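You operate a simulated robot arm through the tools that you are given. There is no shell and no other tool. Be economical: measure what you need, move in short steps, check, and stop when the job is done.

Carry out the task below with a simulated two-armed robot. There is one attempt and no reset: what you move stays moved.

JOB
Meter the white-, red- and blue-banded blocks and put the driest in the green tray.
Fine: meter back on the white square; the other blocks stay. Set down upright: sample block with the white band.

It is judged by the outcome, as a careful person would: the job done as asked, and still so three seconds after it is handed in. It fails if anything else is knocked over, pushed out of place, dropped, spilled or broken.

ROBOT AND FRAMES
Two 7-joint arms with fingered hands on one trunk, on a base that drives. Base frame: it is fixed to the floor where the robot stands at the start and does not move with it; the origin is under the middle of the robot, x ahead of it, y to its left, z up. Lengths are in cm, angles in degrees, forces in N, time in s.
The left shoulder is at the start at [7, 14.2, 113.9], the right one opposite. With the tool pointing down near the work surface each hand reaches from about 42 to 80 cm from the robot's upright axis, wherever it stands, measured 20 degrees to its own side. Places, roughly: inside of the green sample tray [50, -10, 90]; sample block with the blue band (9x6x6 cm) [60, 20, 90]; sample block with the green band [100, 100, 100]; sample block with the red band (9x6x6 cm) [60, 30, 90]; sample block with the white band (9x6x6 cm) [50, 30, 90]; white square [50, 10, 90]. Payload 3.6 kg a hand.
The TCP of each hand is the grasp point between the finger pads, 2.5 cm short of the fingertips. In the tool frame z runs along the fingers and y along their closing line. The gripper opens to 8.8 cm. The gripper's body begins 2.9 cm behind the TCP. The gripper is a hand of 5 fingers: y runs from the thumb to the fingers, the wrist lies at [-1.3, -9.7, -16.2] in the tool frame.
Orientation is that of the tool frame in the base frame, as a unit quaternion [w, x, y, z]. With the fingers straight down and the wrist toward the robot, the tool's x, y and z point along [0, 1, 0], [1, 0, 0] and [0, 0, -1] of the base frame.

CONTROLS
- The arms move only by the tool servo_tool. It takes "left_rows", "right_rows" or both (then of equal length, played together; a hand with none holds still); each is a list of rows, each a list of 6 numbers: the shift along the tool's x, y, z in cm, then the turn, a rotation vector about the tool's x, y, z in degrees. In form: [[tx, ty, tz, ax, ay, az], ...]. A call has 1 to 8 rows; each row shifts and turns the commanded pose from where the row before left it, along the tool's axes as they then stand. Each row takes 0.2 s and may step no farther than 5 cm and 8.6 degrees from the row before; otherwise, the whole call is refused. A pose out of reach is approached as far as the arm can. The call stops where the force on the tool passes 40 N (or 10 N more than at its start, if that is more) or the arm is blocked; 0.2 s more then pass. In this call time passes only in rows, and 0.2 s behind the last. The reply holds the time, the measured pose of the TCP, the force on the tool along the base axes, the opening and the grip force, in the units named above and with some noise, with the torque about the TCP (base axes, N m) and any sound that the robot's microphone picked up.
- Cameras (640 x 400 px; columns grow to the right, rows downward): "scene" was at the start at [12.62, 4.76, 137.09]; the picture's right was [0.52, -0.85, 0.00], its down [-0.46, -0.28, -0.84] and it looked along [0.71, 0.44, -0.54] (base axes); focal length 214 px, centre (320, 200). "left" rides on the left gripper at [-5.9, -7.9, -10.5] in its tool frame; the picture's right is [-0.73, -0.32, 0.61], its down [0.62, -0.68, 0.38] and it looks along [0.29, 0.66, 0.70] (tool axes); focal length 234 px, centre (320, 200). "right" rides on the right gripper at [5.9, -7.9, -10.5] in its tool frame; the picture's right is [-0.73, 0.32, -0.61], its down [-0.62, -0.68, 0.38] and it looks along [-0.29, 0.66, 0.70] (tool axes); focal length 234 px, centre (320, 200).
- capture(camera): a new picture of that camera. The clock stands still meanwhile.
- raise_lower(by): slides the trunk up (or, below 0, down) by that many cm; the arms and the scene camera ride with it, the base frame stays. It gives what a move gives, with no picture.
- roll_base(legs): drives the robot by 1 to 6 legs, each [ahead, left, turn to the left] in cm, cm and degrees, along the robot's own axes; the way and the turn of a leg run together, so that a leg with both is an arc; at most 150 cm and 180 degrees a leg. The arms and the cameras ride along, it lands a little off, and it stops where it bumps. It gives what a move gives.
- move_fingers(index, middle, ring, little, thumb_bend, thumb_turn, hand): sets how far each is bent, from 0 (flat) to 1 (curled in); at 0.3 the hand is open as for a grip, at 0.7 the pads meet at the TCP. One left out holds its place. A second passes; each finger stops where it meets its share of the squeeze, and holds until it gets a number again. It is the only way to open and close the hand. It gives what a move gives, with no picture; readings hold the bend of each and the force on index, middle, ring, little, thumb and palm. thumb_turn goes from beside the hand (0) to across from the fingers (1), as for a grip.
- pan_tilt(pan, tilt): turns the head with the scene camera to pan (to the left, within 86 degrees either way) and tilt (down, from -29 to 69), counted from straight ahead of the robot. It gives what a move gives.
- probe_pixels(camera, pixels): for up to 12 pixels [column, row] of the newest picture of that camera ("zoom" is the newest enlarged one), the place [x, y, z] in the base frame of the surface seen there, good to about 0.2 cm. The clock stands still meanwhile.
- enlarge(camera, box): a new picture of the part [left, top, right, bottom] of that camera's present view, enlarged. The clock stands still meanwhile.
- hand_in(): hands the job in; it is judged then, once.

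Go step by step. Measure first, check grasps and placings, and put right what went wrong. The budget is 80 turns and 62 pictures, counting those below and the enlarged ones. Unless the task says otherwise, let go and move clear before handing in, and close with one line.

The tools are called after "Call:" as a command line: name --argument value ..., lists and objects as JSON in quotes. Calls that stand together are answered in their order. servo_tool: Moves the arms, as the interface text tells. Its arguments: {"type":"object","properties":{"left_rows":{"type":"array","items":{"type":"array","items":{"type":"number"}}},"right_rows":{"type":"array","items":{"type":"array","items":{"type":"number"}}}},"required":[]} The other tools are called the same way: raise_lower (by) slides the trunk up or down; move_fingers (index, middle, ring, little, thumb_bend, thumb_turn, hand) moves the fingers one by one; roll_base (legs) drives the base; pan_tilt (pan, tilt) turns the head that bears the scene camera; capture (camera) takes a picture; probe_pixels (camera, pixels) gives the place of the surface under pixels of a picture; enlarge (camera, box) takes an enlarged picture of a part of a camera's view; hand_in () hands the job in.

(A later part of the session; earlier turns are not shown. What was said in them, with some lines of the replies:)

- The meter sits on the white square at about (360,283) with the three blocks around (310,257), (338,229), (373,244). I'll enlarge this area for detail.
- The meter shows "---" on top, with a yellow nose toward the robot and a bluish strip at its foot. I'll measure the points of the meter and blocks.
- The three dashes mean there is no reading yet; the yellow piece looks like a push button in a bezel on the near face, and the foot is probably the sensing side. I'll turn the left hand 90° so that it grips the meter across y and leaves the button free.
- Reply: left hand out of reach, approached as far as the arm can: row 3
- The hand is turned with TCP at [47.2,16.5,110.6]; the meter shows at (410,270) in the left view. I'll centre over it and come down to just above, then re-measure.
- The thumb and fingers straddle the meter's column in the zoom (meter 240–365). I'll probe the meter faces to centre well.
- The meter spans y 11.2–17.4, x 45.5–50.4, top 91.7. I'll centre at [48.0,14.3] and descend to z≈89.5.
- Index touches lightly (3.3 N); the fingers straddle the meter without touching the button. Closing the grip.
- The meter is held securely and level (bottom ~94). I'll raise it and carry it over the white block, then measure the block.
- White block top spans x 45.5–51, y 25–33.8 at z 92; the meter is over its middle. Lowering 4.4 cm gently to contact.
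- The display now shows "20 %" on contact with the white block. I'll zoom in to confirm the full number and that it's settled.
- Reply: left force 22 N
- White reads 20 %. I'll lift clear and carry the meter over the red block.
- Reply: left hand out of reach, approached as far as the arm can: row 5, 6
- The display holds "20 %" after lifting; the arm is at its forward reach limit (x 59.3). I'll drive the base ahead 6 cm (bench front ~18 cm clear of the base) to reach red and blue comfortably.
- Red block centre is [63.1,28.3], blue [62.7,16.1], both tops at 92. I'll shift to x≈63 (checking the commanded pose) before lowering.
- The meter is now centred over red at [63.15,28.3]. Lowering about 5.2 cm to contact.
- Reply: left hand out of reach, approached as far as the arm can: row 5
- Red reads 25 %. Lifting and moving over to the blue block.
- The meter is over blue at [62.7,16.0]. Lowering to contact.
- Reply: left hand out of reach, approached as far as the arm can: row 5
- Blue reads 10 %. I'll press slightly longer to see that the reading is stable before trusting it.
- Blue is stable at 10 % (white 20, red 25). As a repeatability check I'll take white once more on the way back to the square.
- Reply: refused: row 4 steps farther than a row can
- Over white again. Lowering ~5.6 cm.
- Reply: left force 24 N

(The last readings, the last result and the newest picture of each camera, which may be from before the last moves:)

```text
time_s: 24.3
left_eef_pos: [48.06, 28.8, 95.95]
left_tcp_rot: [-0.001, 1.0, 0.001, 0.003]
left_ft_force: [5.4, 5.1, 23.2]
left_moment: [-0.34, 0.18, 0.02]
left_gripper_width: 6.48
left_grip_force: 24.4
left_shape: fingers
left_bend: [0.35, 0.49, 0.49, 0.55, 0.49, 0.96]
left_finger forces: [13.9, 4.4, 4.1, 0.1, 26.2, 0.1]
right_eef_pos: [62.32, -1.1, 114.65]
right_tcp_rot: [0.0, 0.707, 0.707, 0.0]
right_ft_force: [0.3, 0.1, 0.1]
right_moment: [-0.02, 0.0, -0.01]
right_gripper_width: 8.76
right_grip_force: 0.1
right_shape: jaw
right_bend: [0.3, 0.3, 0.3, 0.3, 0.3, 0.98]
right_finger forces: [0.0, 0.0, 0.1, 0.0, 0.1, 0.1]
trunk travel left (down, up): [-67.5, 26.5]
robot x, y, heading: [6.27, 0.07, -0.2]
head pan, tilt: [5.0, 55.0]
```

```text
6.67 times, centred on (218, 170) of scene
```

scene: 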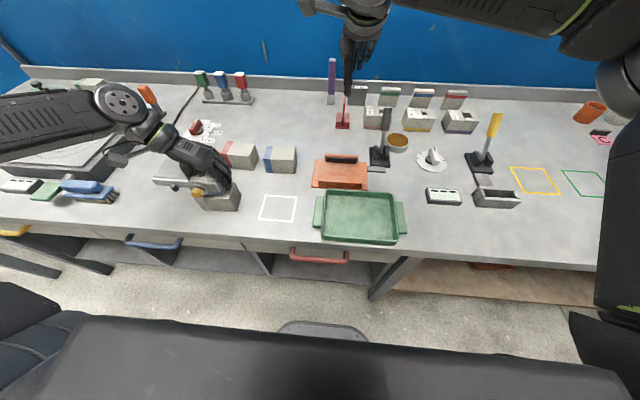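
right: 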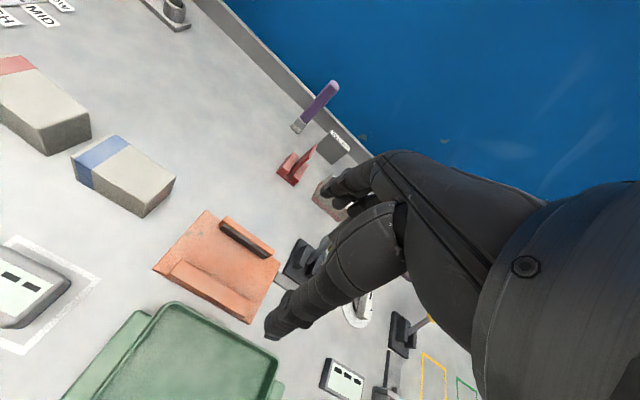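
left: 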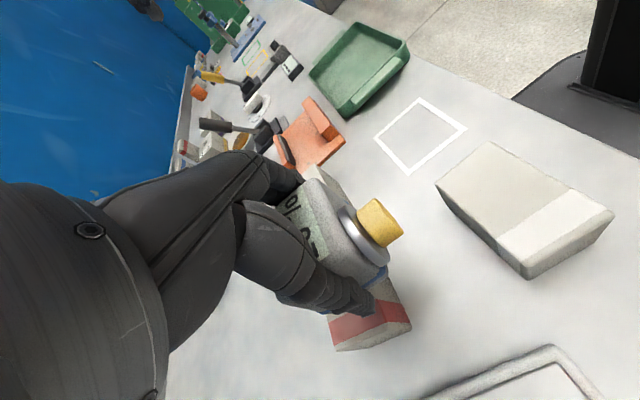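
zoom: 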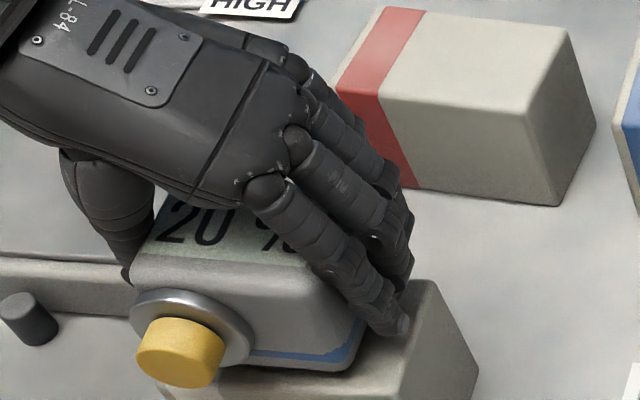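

White again reads 20 %: readings are consistent, so blue (10 %) is driest. Now carrying the meter back above the white square.

Call:
servo_tool --left_rows '[[0, 0, -2.5, 0, 0, 0], [0, 0, -2.5, 0, 0, 0], [0, 3.6, 0, 0, 0, 0], [0, 3.6, 0, 0, 0, 0], [0, 3.6, 0, 0, 0, 0], [-0.1, 3.6, 0, 0, 0, 0], [0, 0, 3, 0, 0, 0], [0, 0, 3, 0, 0, 0]]'

Call:
enlarge --camera "scene" --box '[220, 155, 332, 225]'

Call:
capture --camera "left"

```text
time_s: 26.1
left_eef_pos: [48.16, 14.78, 94.69]
left_tcp_rot: [-0.001, 1.0, 0.0, 0.001]
left_ft_force: [0.4, 0.7, -4.2]
left_moment: [0.0, 0.01, 0.02]
left_gripper_width: 6.4
left_grip_force: 19.0
left_shape: fingers
left_bend: [0.35, 0.5, 0.49, 0.55, 0.48, 0.96]
left_finger forces: [10.5, 4.3, 4.1, 0.1, 19.7, 0.1]
right_eef_pos: [62.33, -1.08, 114.48]
right_tcp_rot: [0.0, 0.707, 0.707, 0.0]
right_ft_force: [-0.4, -0.3, 0.4]
right_moment: [-0.01, -0.06, 0.0]
right_gripper_width: 8.79
right_grip_force: 0.1
right_shape: jaw
right_bend: [0.3, 0.3, 0.3, 0.3, 0.3, 0.98]
right_finger forces: [0.0, 0.0, 0.1, 0.1, 0.0, 0.1]
trunk travel left (down, up): [-67.5, 26.5]
robot x, y, heading: [5.72, 0.3, 0.1]
head pan, tilt: [5.0, 55.0]
```

```text
5.71 times, centred on (276, 190) of scene
```

zoom: 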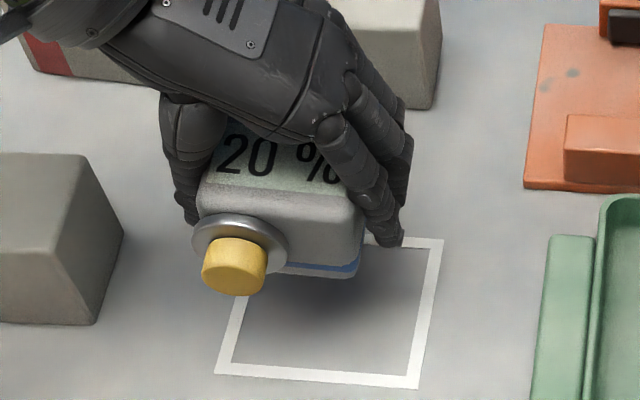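

```text
32 pictures are left
```

left: 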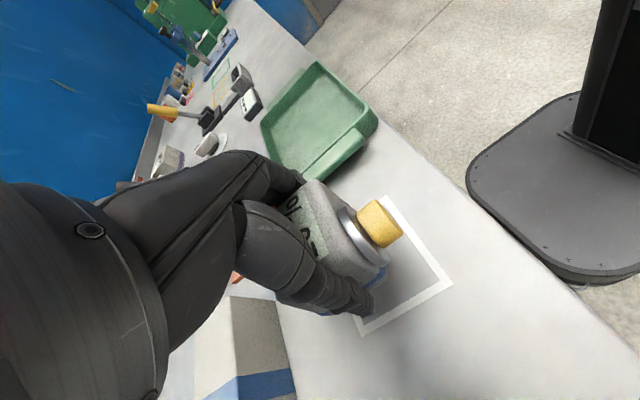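

Hovering just above the square. I'll probe the square corners and meter edges for exact centring.

Call:
probe_pixels --camera "zoom" --pixels '[[442, 241], [417, 387], [216, 374], [345, 272], [358, 215], [205, 190], [350, 235], [238, 292]]'

```text
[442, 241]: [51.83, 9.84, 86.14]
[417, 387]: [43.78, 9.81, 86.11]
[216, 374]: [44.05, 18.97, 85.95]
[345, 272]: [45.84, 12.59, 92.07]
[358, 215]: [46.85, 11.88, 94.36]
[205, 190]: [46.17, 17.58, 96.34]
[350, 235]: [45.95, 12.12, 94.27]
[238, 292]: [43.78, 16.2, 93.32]
```

Square centre is [47.9,14.35]; the meter needs about −0.3 in y and −0.2 in x. Lowering 4.8 cm.

Call:
servo_tool --left_rows '[[-0.2, 0.4, 2, 0, 0, 0], [0, 0, 1.8, 0, 0, 0], [0, 0, 0.6, 0, 0, 0], [0, 0, 0.3, 0, 0, 0], [0, 0, 0.2, 0, 0, 0]]'

Call:
enlarge --camera "scene" --box '[220, 155, 332, 225]'

```text
time_s: 27.3
left_eef_pos: [47.92, 14.26, 90.13]
left_tcp_rot: [0.001, 1.0, 0.002, 0.002]
left_ft_force: [3.9, 4.2, 16.5]
left_moment: [-0.25, 0.19, -0.04]
left_gripper_width: 6.46
left_grip_force: 23.8
left_shape: fingers
left_bend: [0.35, 0.5, 0.49, 0.55, 0.48, 0.96]
left_finger forces: [13.6, 4.1, 3.9, 0.0, 24.7, 0.1]
right_eef_pos: [62.23, -0.99, 114.64]
right_tcp_rot: [0.001, 0.707, 0.707, 0.001]
right_ft_force: [-0.1, 0.2, -1.0]
right_moment: [-0.01, -0.01, 0.03]
right_gripper_width: 8.74
right_grip_force: 0.0
right_shape: jaw
right_bend: [0.3, 0.3, 0.3, 0.3, 0.3, 0.98]
right_finger forces: [0.0, 0.0, 0.0, 0.0, 0.0, 0.1]
trunk travel left (down, up): [-67.5, 26.5]
robot x, y, heading: [5.63, 0.08, -0.1]
head pan, tilt: [5.0, 55.0]
```

```text
5.71 times, centred on (276, 190) of scene
```

zoom: 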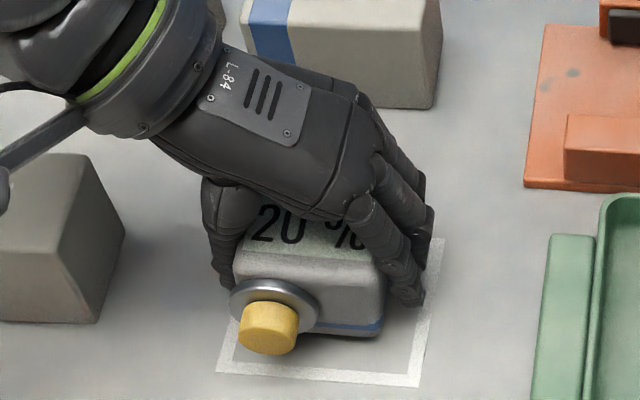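

The meter rests inside the square with 16 N on it. Opening the hand and rising straight up.

Call:
move_fingers --hand "left" --index 0.25 --middle 0.3 --ring 0.3 --little 0.3 --thumb_bend 0.3

Call:
servo_tool --left_rows '[[0, 0, -1.5, 0, 0, 0], [0, 0, -3, 0, 0, 0], [0, 0, -4, 0, 0, 0], [0, 0, -4, 0, 0, 0], [0, 0, -4, 0, 0, 0]]'

Call:
enlarge --camera "scene" --box '[180, 120, 420, 260]'

```text
time_s: 28.3
left_eef_pos: [47.97, 14.38, 89.86]
left_tcp_rot: [-0.001, 1.0, 0.001, 0.001]
left_ft_force: [0.1, 0.0, 0.1]
left_moment: [-0.02, 0.02, -0.02]
left_gripper_width: 9.06
left_grip_force: 0.1
left_shape: fingers
left_bend: [0.25, 0.3, 0.3, 0.3, 0.3, 0.97]
left_finger forces: [0.1, 0.1, 0.0, 0.0, 0.1, 0.0]
right_eef_pos: [62.36, -1.01, 114.59]
right_tcp_rot: [-0.001, 0.707, 0.707, 0.0]
right_ft_force: [0.3, -0.1, -0.9]
right_moment: [0.0, 0.02, 0.01]
right_gripper_width: 8.8
right_grip_force: 0.0
right_shape: jaw
right_bend: [0.3, 0.3, 0.3, 0.3, 0.3, 0.98]
right_finger forces: [0.1, 0.0, 0.0, 0.0, 0.1, 0.0]
trunk travel left (down, up): [-67.5, 26.5]
robot x, y, heading: [5.75, -0.25, 0.0]
head pan, tilt: [5.0, 55.0]
```

```text
time_s: 29.5
left_eef_pos: [48.07, 14.12, 106.62]
left_tcp_rot: [-0.001, 1.0, 0.001, 0.002]
left_ft_force: [-0.6, 0.1, -1.0]
left_moment: [0.0, -0.03, 0.0]
left_gripper_width: 9.08
left_grip_force: 0.1
left_shape: fingers
left_bend: [0.25, 0.3, 0.3, 0.3, 0.3, 0.97]
left_finger forces: [0.1, 0.0, 0.0, 0.0, 0.1, 0.0]
right_eef_pos: [62.2, -1.1, 114.6]
right_tcp_rot: [0.0, 0.707, 0.708, -0.001]
right_ft_force: [0.4, 0.3, -0.2]
right_moment: [0.01, -0.02, -0.02]
right_gripper_width: 8.8
right_grip_force: 0.1
right_shape: jaw
right_bend: [0.3, 0.3, 0.3, 0.3, 0.3, 0.98]
right_finger forces: [0.1, 0.0, 0.0, 0.1, 0.0, 0.1]
trunk travel left (down, up): [-67.5, 26.5]
robot x, y, heading: [5.76, -0.16, -0.1]
head pan, tilt: [5.0, 55.0]
```

```text
2.67 times, centred on (300, 190) of scene
```

zoom: 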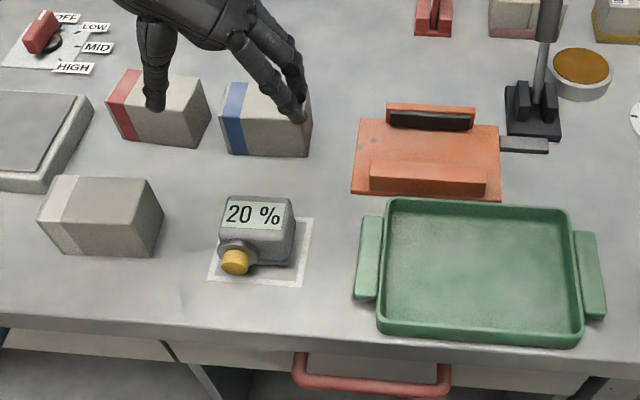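

The meter sits upright on the white square with its display readable at (253,214). Now I'll clear the left hand up and left, and measure the tray.

Call:
servo_tool --left_rows '[[0, -4, -2, 0, 0, 0], [0, -4, -2, 0, 0, 0], [0, -4, -2, 0, 0, 0], [0, -4, -2, 0, 0, 0], [0, -4, -1, 0, 0, 0]]'

Call:
probe_pixels --camera "zoom" --pixels '[[392, 202], [568, 214], [572, 330], [388, 320], [400, 215], [390, 305], [570, 320], [480, 270], [480, 330], [480, 215], [560, 225], [430, 112]]'

Call:
capture --camera "right"

```text
time_s: 30.7
left_eef_pos: [47.72, 33.58, 114.93]
left_tcp_rot: [-0.002, 1.0, 0.002, 0.003]
left_ft_force: [0.2, -0.4, -0.3]
left_moment: [0.0, -0.02, -0.03]
left_gripper_width: 9.07
left_grip_force: 0.0
left_shape: fingers
left_bend: [0.25, 0.3, 0.3, 0.3, 0.3, 0.97]
left_finger forces: [0.0, 0.0, 0.0, 0.0, 0.1, 0.1]
left hand out of reach, approached as far as the arm can: row 5
right_eef_pos: [62.29, -1.24, 114.6]
right_tcp_rot: [0.0, 0.708, 0.707, 0.001]
right_ft_force: [0.0, -1.4, -0.1]
right_moment: [0.0, 0.0, 0.0]
right_gripper_width: 8.76
right_grip_force: 0.0
right_shape: jaw
right_bend: [0.3, 0.3, 0.3, 0.3, 0.3, 0.98]
right_finger forces: [0.1, 0.0, 0.0, 0.1, 0.1, 0.0]
trunk travel left (down, up): [-67.5, 26.5]
robot x, y, heading: [6.08, 0.19, 0.1]
head pan, tilt: [5.0, 55.0]
```

```text
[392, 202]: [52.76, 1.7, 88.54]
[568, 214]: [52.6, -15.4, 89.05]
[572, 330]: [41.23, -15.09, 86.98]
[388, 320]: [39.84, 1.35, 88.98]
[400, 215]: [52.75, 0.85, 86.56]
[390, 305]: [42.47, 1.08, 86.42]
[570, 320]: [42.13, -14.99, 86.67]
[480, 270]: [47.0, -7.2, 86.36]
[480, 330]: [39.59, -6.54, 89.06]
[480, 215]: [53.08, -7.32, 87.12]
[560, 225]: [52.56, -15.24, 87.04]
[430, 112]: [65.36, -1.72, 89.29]
```

```text
29 pictures are left
```

right: 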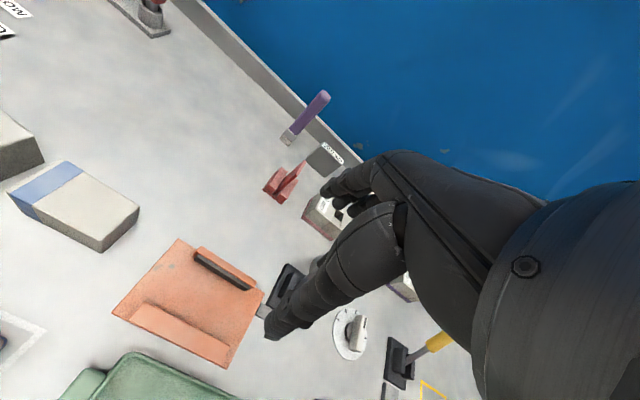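

The tray interior spans x 41–53, y −15–1, floor 86.4, rim 89. I'll bring the right hand above the blue block (centre [62.7,16.1], yawed about 3.5°).

Call:
servo_tool --right_rows '[[4.3, 0, 0, 0, 0, -3.5], [4.3, 0, 0, 0, 0, 0], [4.3, 0, 0, 0, 0, 0], [4.3, 0.3, 0, 0, 0, 0], [0, 0, 4, 0, 0, 0], [0, 0, 4, 0, 0, 0], [0, 0, 4, 0, 0, 0]]'

Call:
capture --camera "right"

Call:
enlarge --camera "scene" --box '[180, 80, 372, 200]'

```text
time_s: 32.3
left_eef_pos: [47.76, 33.81, 114.92]
left_tcp_rot: [-0.001, 1.0, 0.002, 0.001]
left_ft_force: [0.4, 0.1, 0.3]
left_moment: [0.0, -0.01, -0.02]
left_gripper_width: 9.05
left_grip_force: 0.0
left_shape: fingers
left_bend: [0.25, 0.3, 0.3, 0.3, 0.3, 0.97]
left_finger forces: [0.0, 0.1, 0.2, 0.0, 0.0, 0.1]
right_eef_pos: [62.09, 16.17, 102.74]
right_tcp_rot: [0.0, 0.685, 0.728, 0.0]
right_ft_force: [0.0, -0.1, -0.1]
right_moment: [-0.01, -0.01, -0.01]
right_gripper_width: 8.78
right_grip_force: 0.1
right_shape: jaw
right_bend: [0.3, 0.3, 0.3, 0.3, 0.3, 0.98]
right_finger forces: [0.1, 0.0, 0.1, 0.1, 0.0, 0.0]
trunk travel left (down, up): [-67.5, 26.5]
robot x, y, heading: [5.89, -0.01, 0.2]
head pan, tilt: [5.0, 55.0]
```

```text
28 pictures are left
```

right: 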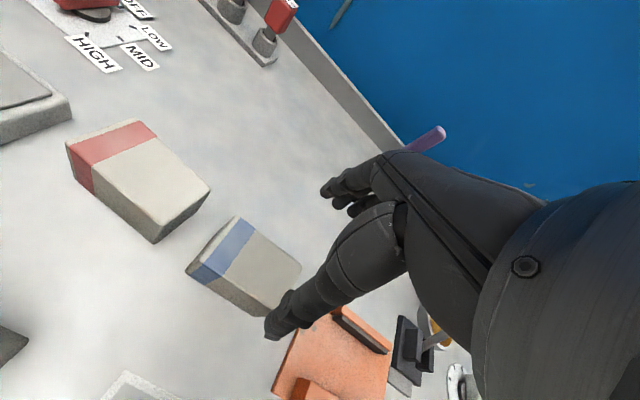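

```text
3.33 times, centred on (276, 140) of scene
```

zoom: 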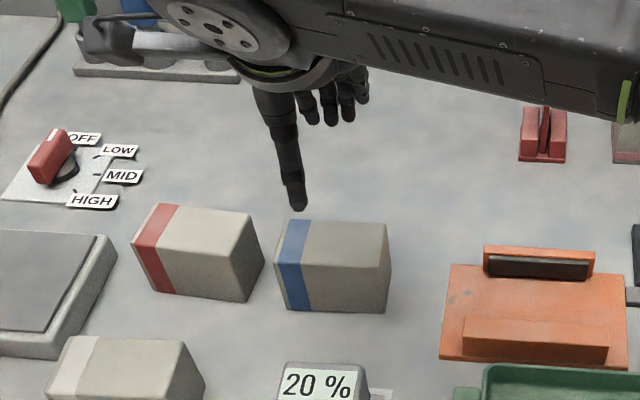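

The hand is above blue. I'll re-probe the block's top corners to be sure it hasn't moved and to centre the grip.

Call:
probe_pixels --camera "zoom" --pixels '[[290, 222], [385, 225], [378, 265], [280, 262], [335, 242], [387, 280], [340, 300], [294, 205]]'

Call:
probe_pixels --camera "right" --pixels '[[240, 220], [298, 268], [190, 268], [250, 300], [275, 325], [325, 190]]'

```text
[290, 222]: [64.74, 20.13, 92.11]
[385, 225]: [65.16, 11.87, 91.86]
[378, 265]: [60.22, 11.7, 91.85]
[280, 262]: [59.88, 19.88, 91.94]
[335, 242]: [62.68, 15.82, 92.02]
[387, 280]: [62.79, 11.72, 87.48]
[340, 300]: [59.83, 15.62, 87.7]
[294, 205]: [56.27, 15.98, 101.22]
```

```text
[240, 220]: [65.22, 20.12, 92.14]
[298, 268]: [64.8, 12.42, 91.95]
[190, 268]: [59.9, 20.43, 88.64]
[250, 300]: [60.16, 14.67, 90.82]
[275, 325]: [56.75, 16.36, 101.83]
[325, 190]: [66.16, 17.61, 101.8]
```

Block centre is [62.5,16.0]; I'll shift +0.4 in x and descend to z≈90.3.

Call:
servo_tool --right_rows '[[0, 0.4, 3, 0, 0, 0], [0, 0, 3, 0, 0, 0], [0, 0, 3, 0, 0, 0], [0, 0, 2, 0, 0, 0], [0, 0, 1.2, 0, 0, 0]]'

Call:
capture --camera "right"

```text
time_s: 33.5
left_eef_pos: [47.78, 33.78, 114.94]
left_tcp_rot: [-0.001, 1.0, 0.001, 0.003]
left_ft_force: [0.2, -0.8, -0.3]
left_moment: [0.04, 0.03, 0.01]
left_gripper_width: 9.06
left_grip_force: 0.0
left_shape: fingers
left_bend: [0.25, 0.3, 0.3, 0.3, 0.3, 0.97]
left_finger forces: [0.1, 0.0, 0.0, 0.0, 0.0, 0.0]
right_eef_pos: [62.18, 16.13, 90.54]
right_tcp_rot: [0.0, 0.685, 0.728, 0.001]
right_ft_force: [2.8, 0.3, 2.8]
right_moment: [0.02, -0.08, 0.0]
right_gripper_width: 8.8
right_grip_force: 0.0
right_shape: jaw
right_bend: [0.29, 0.3, 0.3, 0.3, 0.3, 0.98]
right_finger forces: [3.7, 0.0, 0.1, 0.0, 0.1, 0.0]
trunk travel left (down, up): [-67.5, 26.5]
robot x, y, heading: [6.12, 0.04, -0.3]
head pan, tilt: [5.0, 55.0]
```

```text
26 pictures are left
```

right: 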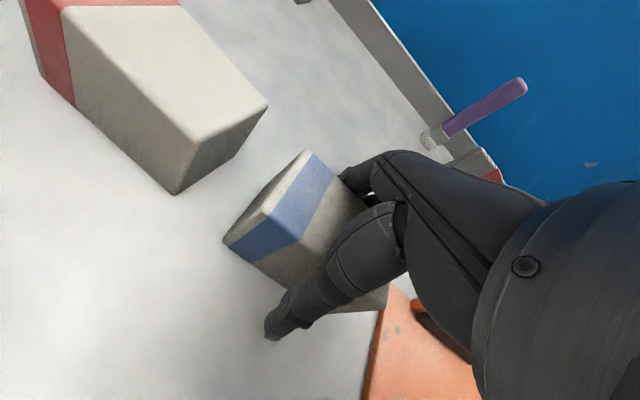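

The index lightly touches the far face and the thumb is at the near face. Closing the right hand.

Call:
move_fingers --hand "right" --index 0.58 --middle 0.58 --ring 0.58 --little 0.58 --thumb_bend 0.58

Call:
servo_tool --right_rows '[[0, 0, -1, 0, 0, 0], [0, 0, -2, 0, 0, 0], [0, 0, -3, 0, 0, 0], [0, 0, -3, 0, 0, 0]]'

Call:
capture --camera "right"

Call:
enlarge --camera "scene" --box '[180, 80, 372, 200]'

```text
time_s: 34.5
left_eef_pos: [47.8, 33.81, 114.97]
left_tcp_rot: [-0.001, 1.0, 0.002, 0.002]
left_ft_force: [-0.1, 0.2, 0.3]
left_moment: [0.01, -0.01, 0.0]
left_gripper_width: 9.08
left_grip_force: 0.1
left_shape: fingers
left_bend: [0.25, 0.3, 0.3, 0.3, 0.3, 0.97]
left_finger forces: [0.0, 0.0, 0.0, 0.1, 0.0, 0.0]
right_eef_pos: [62.34, 16.15, 90.4]
right_tcp_rot: [0.001, 0.686, 0.728, 0.001]
right_ft_force: [5.0, 1.7, 8.2]
right_moment: [-0.01, -0.52, 0.05]
right_gripper_width: 5.17
right_grip_force: 23.4
right_shape: fingers
right_bend: [0.45, 0.51, 0.52, 0.54, 0.49, 0.95]
right_finger forces: [13.8, 4.7, 3.6, 4.4, 20.7, 0.0]
trunk travel left (down, up): [-67.5, 26.5]
robot x, y, heading: [5.87, -0.08, 0.1]
head pan, tilt: [5.0, 55.0]
```

```text
time_s: 35.5
left_eef_pos: [47.63, 33.79, 114.86]
left_tcp_rot: [-0.001, 1.0, 0.002, 0.002]
left_ft_force: [-0.2, 1.0, 1.0]
left_moment: [-0.02, 0.02, 0.02]
left_gripper_width: 9.04
left_grip_force: 0.0
left_shape: fingers
left_bend: [0.25, 0.3, 0.3, 0.3, 0.3, 0.97]
left_finger forces: [0.0, 0.1, 0.1, 0.0, 0.1, 0.0]
right_eef_pos: [62.25, 16.28, 99.35]
right_tcp_rot: [0.0, 0.684, 0.729, 0.001]
right_ft_force: [0.2, -0.9, -3.0]
right_moment: [-0.03, 0.04, 0.01]
right_gripper_width: 5.13
right_grip_force: 20.6
right_shape: fingers
right_bend: [0.47, 0.53, 0.53, 0.55, 0.49, 0.95]
right_finger forces: [11.2, 3.3, 2.5, 3.6, 20.8, 0.0]
trunk travel left (down, up): [-67.5, 26.5]
robot x, y, heading: [6.06, 0.22, -0.1]
head pan, tilt: [5.0, 55.0]
```

```text
25 pictures are left
```

right: 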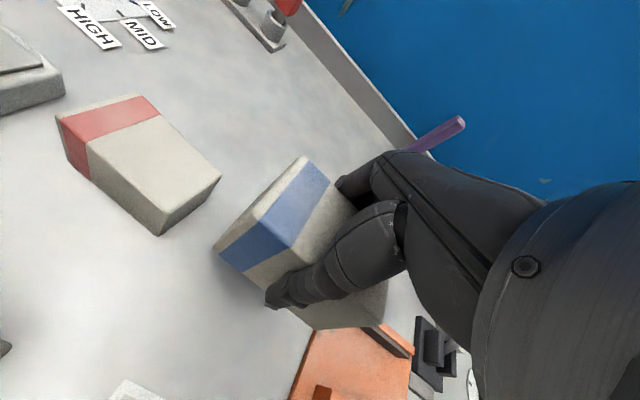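

```text
3.33 times, centred on (276, 140) of scene
```

zoom: 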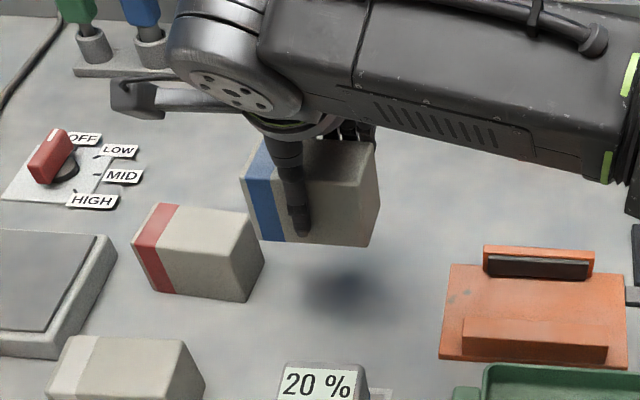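

The block is held firmly and level. I'll raise it, square it up, and carry it right and back toward the tray (staying within reach), then back the base up 6 cm.

Call:
servo_tool --right_rows '[[0, 0, -2, 0, 0, 3.5], [-4, 0, -1, 0, 0, 0], [-4, -1, 0, 0, 0, 0], [-4, -2, 0, 0, 0, 0], [-4, -2, 0, 0, 0, 0], [-4, -2, 0, 0, 0, 0], [-3.2, -2, 0, 0, 0, 0]]'

Call:
roll_base --legs '[[-6, 0, 0]]'

Call:
capture --camera "scene"

Call:
capture --camera "right"

```text
time_s: 37.1
left_eef_pos: [47.67, 33.63, 114.9]
left_tcp_rot: [-0.002, 1.0, 0.002, 0.003]
left_ft_force: [-0.4, 0.1, 0.4]
left_moment: [-0.02, -0.03, -0.01]
left_gripper_width: 9.08
left_grip_force: 0.0
left_shape: fingers
left_bend: [0.25, 0.3, 0.3, 0.3, 0.3, 0.97]
left_finger forces: [0.1, 0.1, 0.0, 0.0, 0.1, 0.0]
right_eef_pos: [53.19, -7.12, 102.29]
right_tcp_rot: [0.0, 0.707, 0.707, 0.001]
right_ft_force: [-0.3, -0.3, -4.0]
right_moment: [-0.01, -0.02, 0.04]
right_gripper_width: 5.12
right_grip_force: 20.2
right_shape: fingers
right_bend: [0.47, 0.53, 0.53, 0.55, 0.49, 0.95]
right_finger forces: [10.9, 3.2, 2.4, 3.3, 20.0, 0.1]
trunk travel left (down, up): [-67.5, 26.5]
robot x, y, heading: [5.85, -0.18, -0.2]
head pan, tilt: [5.0, 55.0]
```

```text
time_s: 38.0
left_eef_pos: [41.9, 33.78, 114.69]
left_tcp_rot: [0.0, 1.0, 0.001, 0.001]
left_ft_force: [0.4, 0.6, 0.2]
left_moment: [0.0, -0.03, 0.01]
left_gripper_width: 9.06
left_grip_force: 0.1
left_shape: fingers
left_bend: [0.25, 0.3, 0.3, 0.3, 0.3, 0.97]
left_finger forces: [0.0, 0.0, 0.0, 0.0, 0.0, 0.0]
right_eef_pos: [47.52, -7.03, 102.11]
right_tcp_rot: [-0.001, 0.707, 0.707, -0.001]
right_ft_force: [1.0, -0.1, -3.1]
right_moment: [-0.01, 0.0, 0.0]
right_gripper_width: 5.12
right_grip_force: 19.7
right_shape: fingers
right_bend: [0.47, 0.53, 0.53, 0.55, 0.49, 0.95]
right_finger forces: [10.8, 3.1, 2.3, 3.4, 20.0, 0.1]
trunk travel left (down, up): [-67.5, 26.5]
robot x, y, heading: [-0.03, -0.11, 0.0]
head pan, tilt: [5.0, 55.0]
```

```text
23 pictures are left
```

scene: 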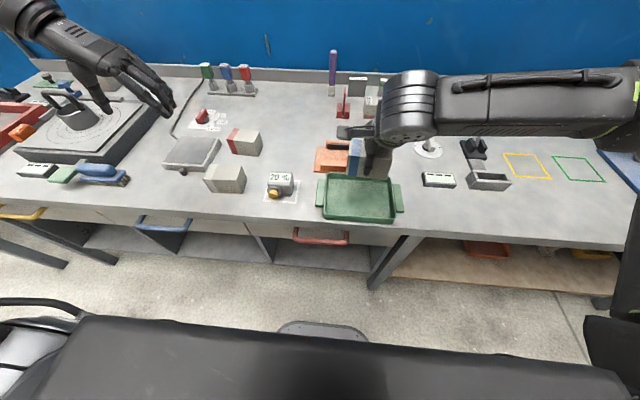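

```text
22 pictures are left
```

right: 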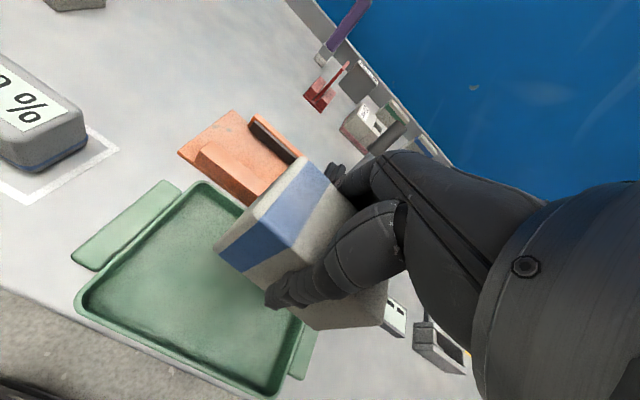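

The block hangs above the tray, centred about [47.5,−7]. Lowering to just above the floor, then gently to contact.

Call:
servo_tool --right_rows '[[0, -0.5, 3, 0, 0, 0], [0, 0, 3, 0, 0, 0], [0, 0, 2.5, 0, 0, 0]]'

Call:
enlarge --camera "scene" --box '[296, 140, 424, 220]'

Call:
capture --camera "right"

```text
time_s: 38.9
left_eef_pos: [41.68, 33.77, 114.94]
left_tcp_rot: [-0.002, 1.0, 0.002, 0.002]
left_ft_force: [0.4, -0.2, -0.4]
left_moment: [0.04, 0.0, 0.04]
left_gripper_width: 9.08
left_grip_force: 0.0
left_shape: fingers
left_bend: [0.25, 0.3, 0.3, 0.3, 0.3, 0.97]
left_finger forces: [0.1, 0.0, 0.1, 0.0, 0.0, 0.1]
right_eef_pos: [46.84, -7.09, 93.75]
right_tcp_rot: [0.0, 0.707, 0.707, 0.0]
right_ft_force: [0.2, -0.2, -3.2]
right_moment: [0.0, -0.01, -0.02]
right_gripper_width: 5.11
right_grip_force: 19.7
right_shape: fingers
right_bend: [0.47, 0.53, 0.53, 0.55, 0.49, 0.95]
right_finger forces: [10.8, 3.1, 2.4, 3.3, 19.9, 0.0]
trunk travel left (down, up): [-67.5, 26.5]
robot x, y, heading: [-0.35, -0.05, -0.1]
head pan, tilt: [5.0, 55.0]
```

```text
5.00 times, centred on (360, 180) of scene
```

zoom: 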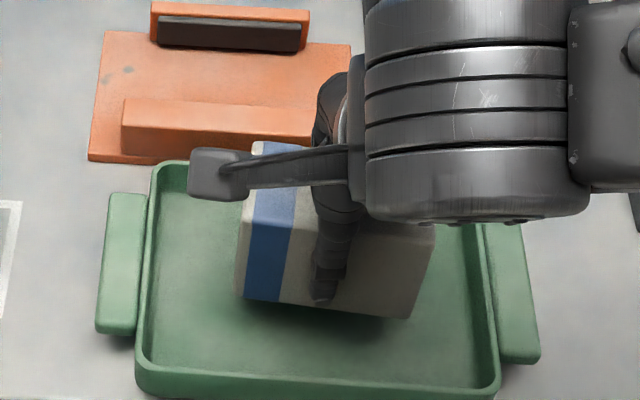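

```text
20 pictures are left
```

right: 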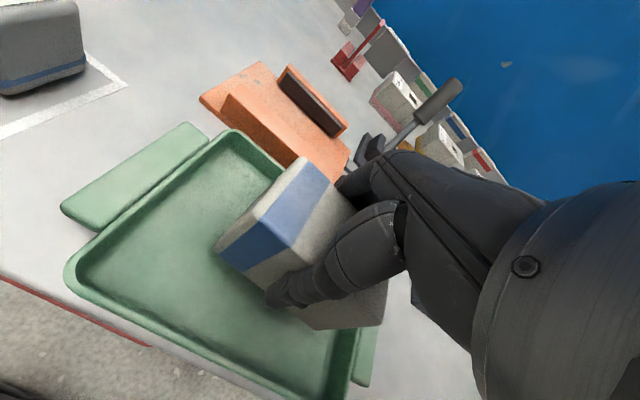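

The block is inside the tray walls with clearance on all sides. Shifting 0.3 cm nearer and lowering to contact.

Call:
servo_tool --right_rows '[[0, -0.3, 1.2, 0, 0, 0], [0, 0, 1, 0, 0, 0], [0, 0, 0.4, 0, 0, 0], [0, 0, 0.3, 0, 0, 0], [0, 0, 0.2, 0, 0, 0]]'

Call:
capture --camera "right"

```text
time_s: 40.0
left_eef_pos: [41.47, 33.92, 114.96]
left_tcp_rot: [0.0, 1.0, 0.002, 0.003]
left_ft_force: [0.4, 0.4, 0.3]
left_moment: [-0.04, 0.0, -0.01]
left_gripper_width: 9.07
left_grip_force: 0.0
left_shape: fingers
left_bend: [0.25, 0.3, 0.3, 0.3, 0.3, 0.97]
left_finger forces: [0.0, 0.1, 0.0, 0.0, 0.0, 0.1]
right_eef_pos: [46.28, -6.92, 90.97]
right_tcp_rot: [0.002, 0.707, 0.707, 0.003]
right_ft_force: [1.2, -0.1, 23.3]
right_moment: [-0.06, -0.71, 0.0]
right_gripper_width: 5.16
right_grip_force: 24.0
right_shape: fingers
right_bend: [0.47, 0.52, 0.53, 0.55, 0.5, 0.95]
right_finger forces: [13.2, 4.5, 3.4, 3.3, 22.3, 0.1]
trunk travel left (down, up): [-67.5, 26.5]
robot x, y, heading: [-0.02, 0.09, -0.1]
head pan, tilt: [5.0, 55.0]
```

```text
19 pictures are left
```

right: 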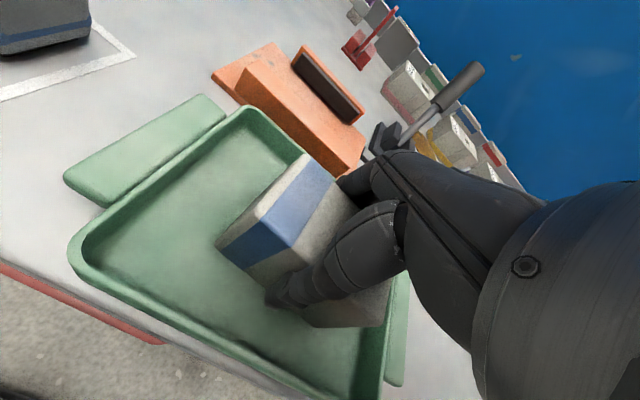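

The block is on the tray floor (23 N). Opening moderately so that fingers stay clear of the tray walls, then rising.

Call:
move_fingers --hand "right" --index 0.33 --middle 0.36 --ring 0.36 --little 0.36 --thumb_bend 0.35

Call:
servo_tool --right_rows '[[0, 0, -1, 0, 0, 0], [0, 0, -2, 0, 0, 0], [0, 0, -3, 0, 0, 0], [0, 0, -4, 0, 0, 0], [0, 0, -4, 0, 0, 0]]'

Call:
capture --camera "right"

Call:
capture --camera "scene"

```text
time_s: 41.0
left_eef_pos: [41.74, 33.79, 114.82]
left_tcp_rot: [0.0, 1.0, 0.002, 0.003]
left_ft_force: [-0.4, -0.3, 0.4]
left_moment: [-0.02, 0.01, 0.01]
left_gripper_width: 9.08
left_grip_force: 0.0
left_shape: fingers
left_bend: [0.25, 0.3, 0.3, 0.3, 0.3, 0.97]
left_finger forces: [0.0, 0.0, 0.0, 0.1, 0.0, 0.0]
right_eef_pos: [46.51, -7.1, 90.72]
right_tcp_rot: [0.0, 0.708, 0.707, 0.0]
right_ft_force: [-1.1, 0.3, 0.3]
right_moment: [0.0, -0.01, -0.02]
right_gripper_width: 7.72
right_grip_force: 0.7
right_shape: fingers
right_bend: [0.33, 0.36, 0.36, 0.36, 0.35, 0.97]
right_finger forces: [0.1, 0.0, 0.0, 0.0, 1.0, 0.0]
trunk travel left (down, up): [-67.5, 26.5]
robot x, y, heading: [0.3, -0.08, 0.1]
head pan, tilt: [5.0, 55.0]
```

```text
time_s: 42.2
left_eef_pos: [41.7, 33.74, 114.82]
left_tcp_rot: [-0.001, 1.0, 0.002, 0.002]
left_ft_force: [-0.4, -0.5, -0.2]
left_moment: [0.01, 0.0, -0.02]
left_gripper_width: 9.1
left_grip_force: 0.0
left_shape: fingers
left_bend: [0.25, 0.3, 0.3, 0.3, 0.3, 0.97]
left_finger forces: [0.0, 0.1, 0.0, 0.0, 0.0, 0.0]
right_eef_pos: [46.6, -6.99, 104.73]
right_tcp_rot: [0.001, 0.707, 0.707, 0.0]
right_ft_force: [-0.3, -0.1, -0.5]
right_moment: [-0.03, -0.01, -0.02]
right_gripper_width: 7.67
right_grip_force: 0.1
right_shape: fingers
right_bend: [0.33, 0.36, 0.36, 0.36, 0.35, 0.97]
right_finger forces: [0.1, 0.0, 0.0, 0.0, 0.0, 0.0]
trunk travel left (down, up): [-67.5, 26.5]
robot x, y, heading: [-0.14, 0.15, -0.2]
head pan, tilt: [5.0, 55.0]
```

```text
18 pictures are left
```

right: 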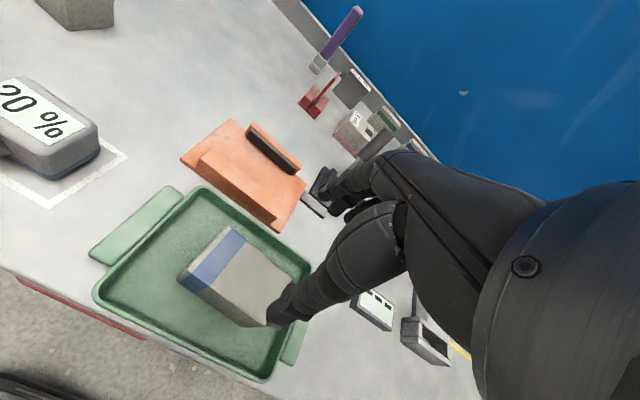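

```text
17 pictures are left
```

scene: 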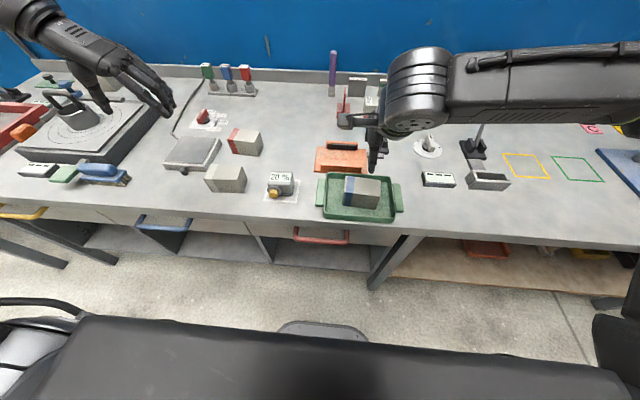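

The blue block stands flat inside the tray (360,192), the meter is on its white square (281,183), and the white and red blocks are unmoved. Both hands are clear, so I'm handing in.

Call:
hand_in

```text
The job is handed in.
```

The job is handed in: the blue-banded block was driest at 10 % (white 20 %, red 25 %) and is now in the green tray. The meter is back on the white square, and the white- and red-banded blocks were not moved.
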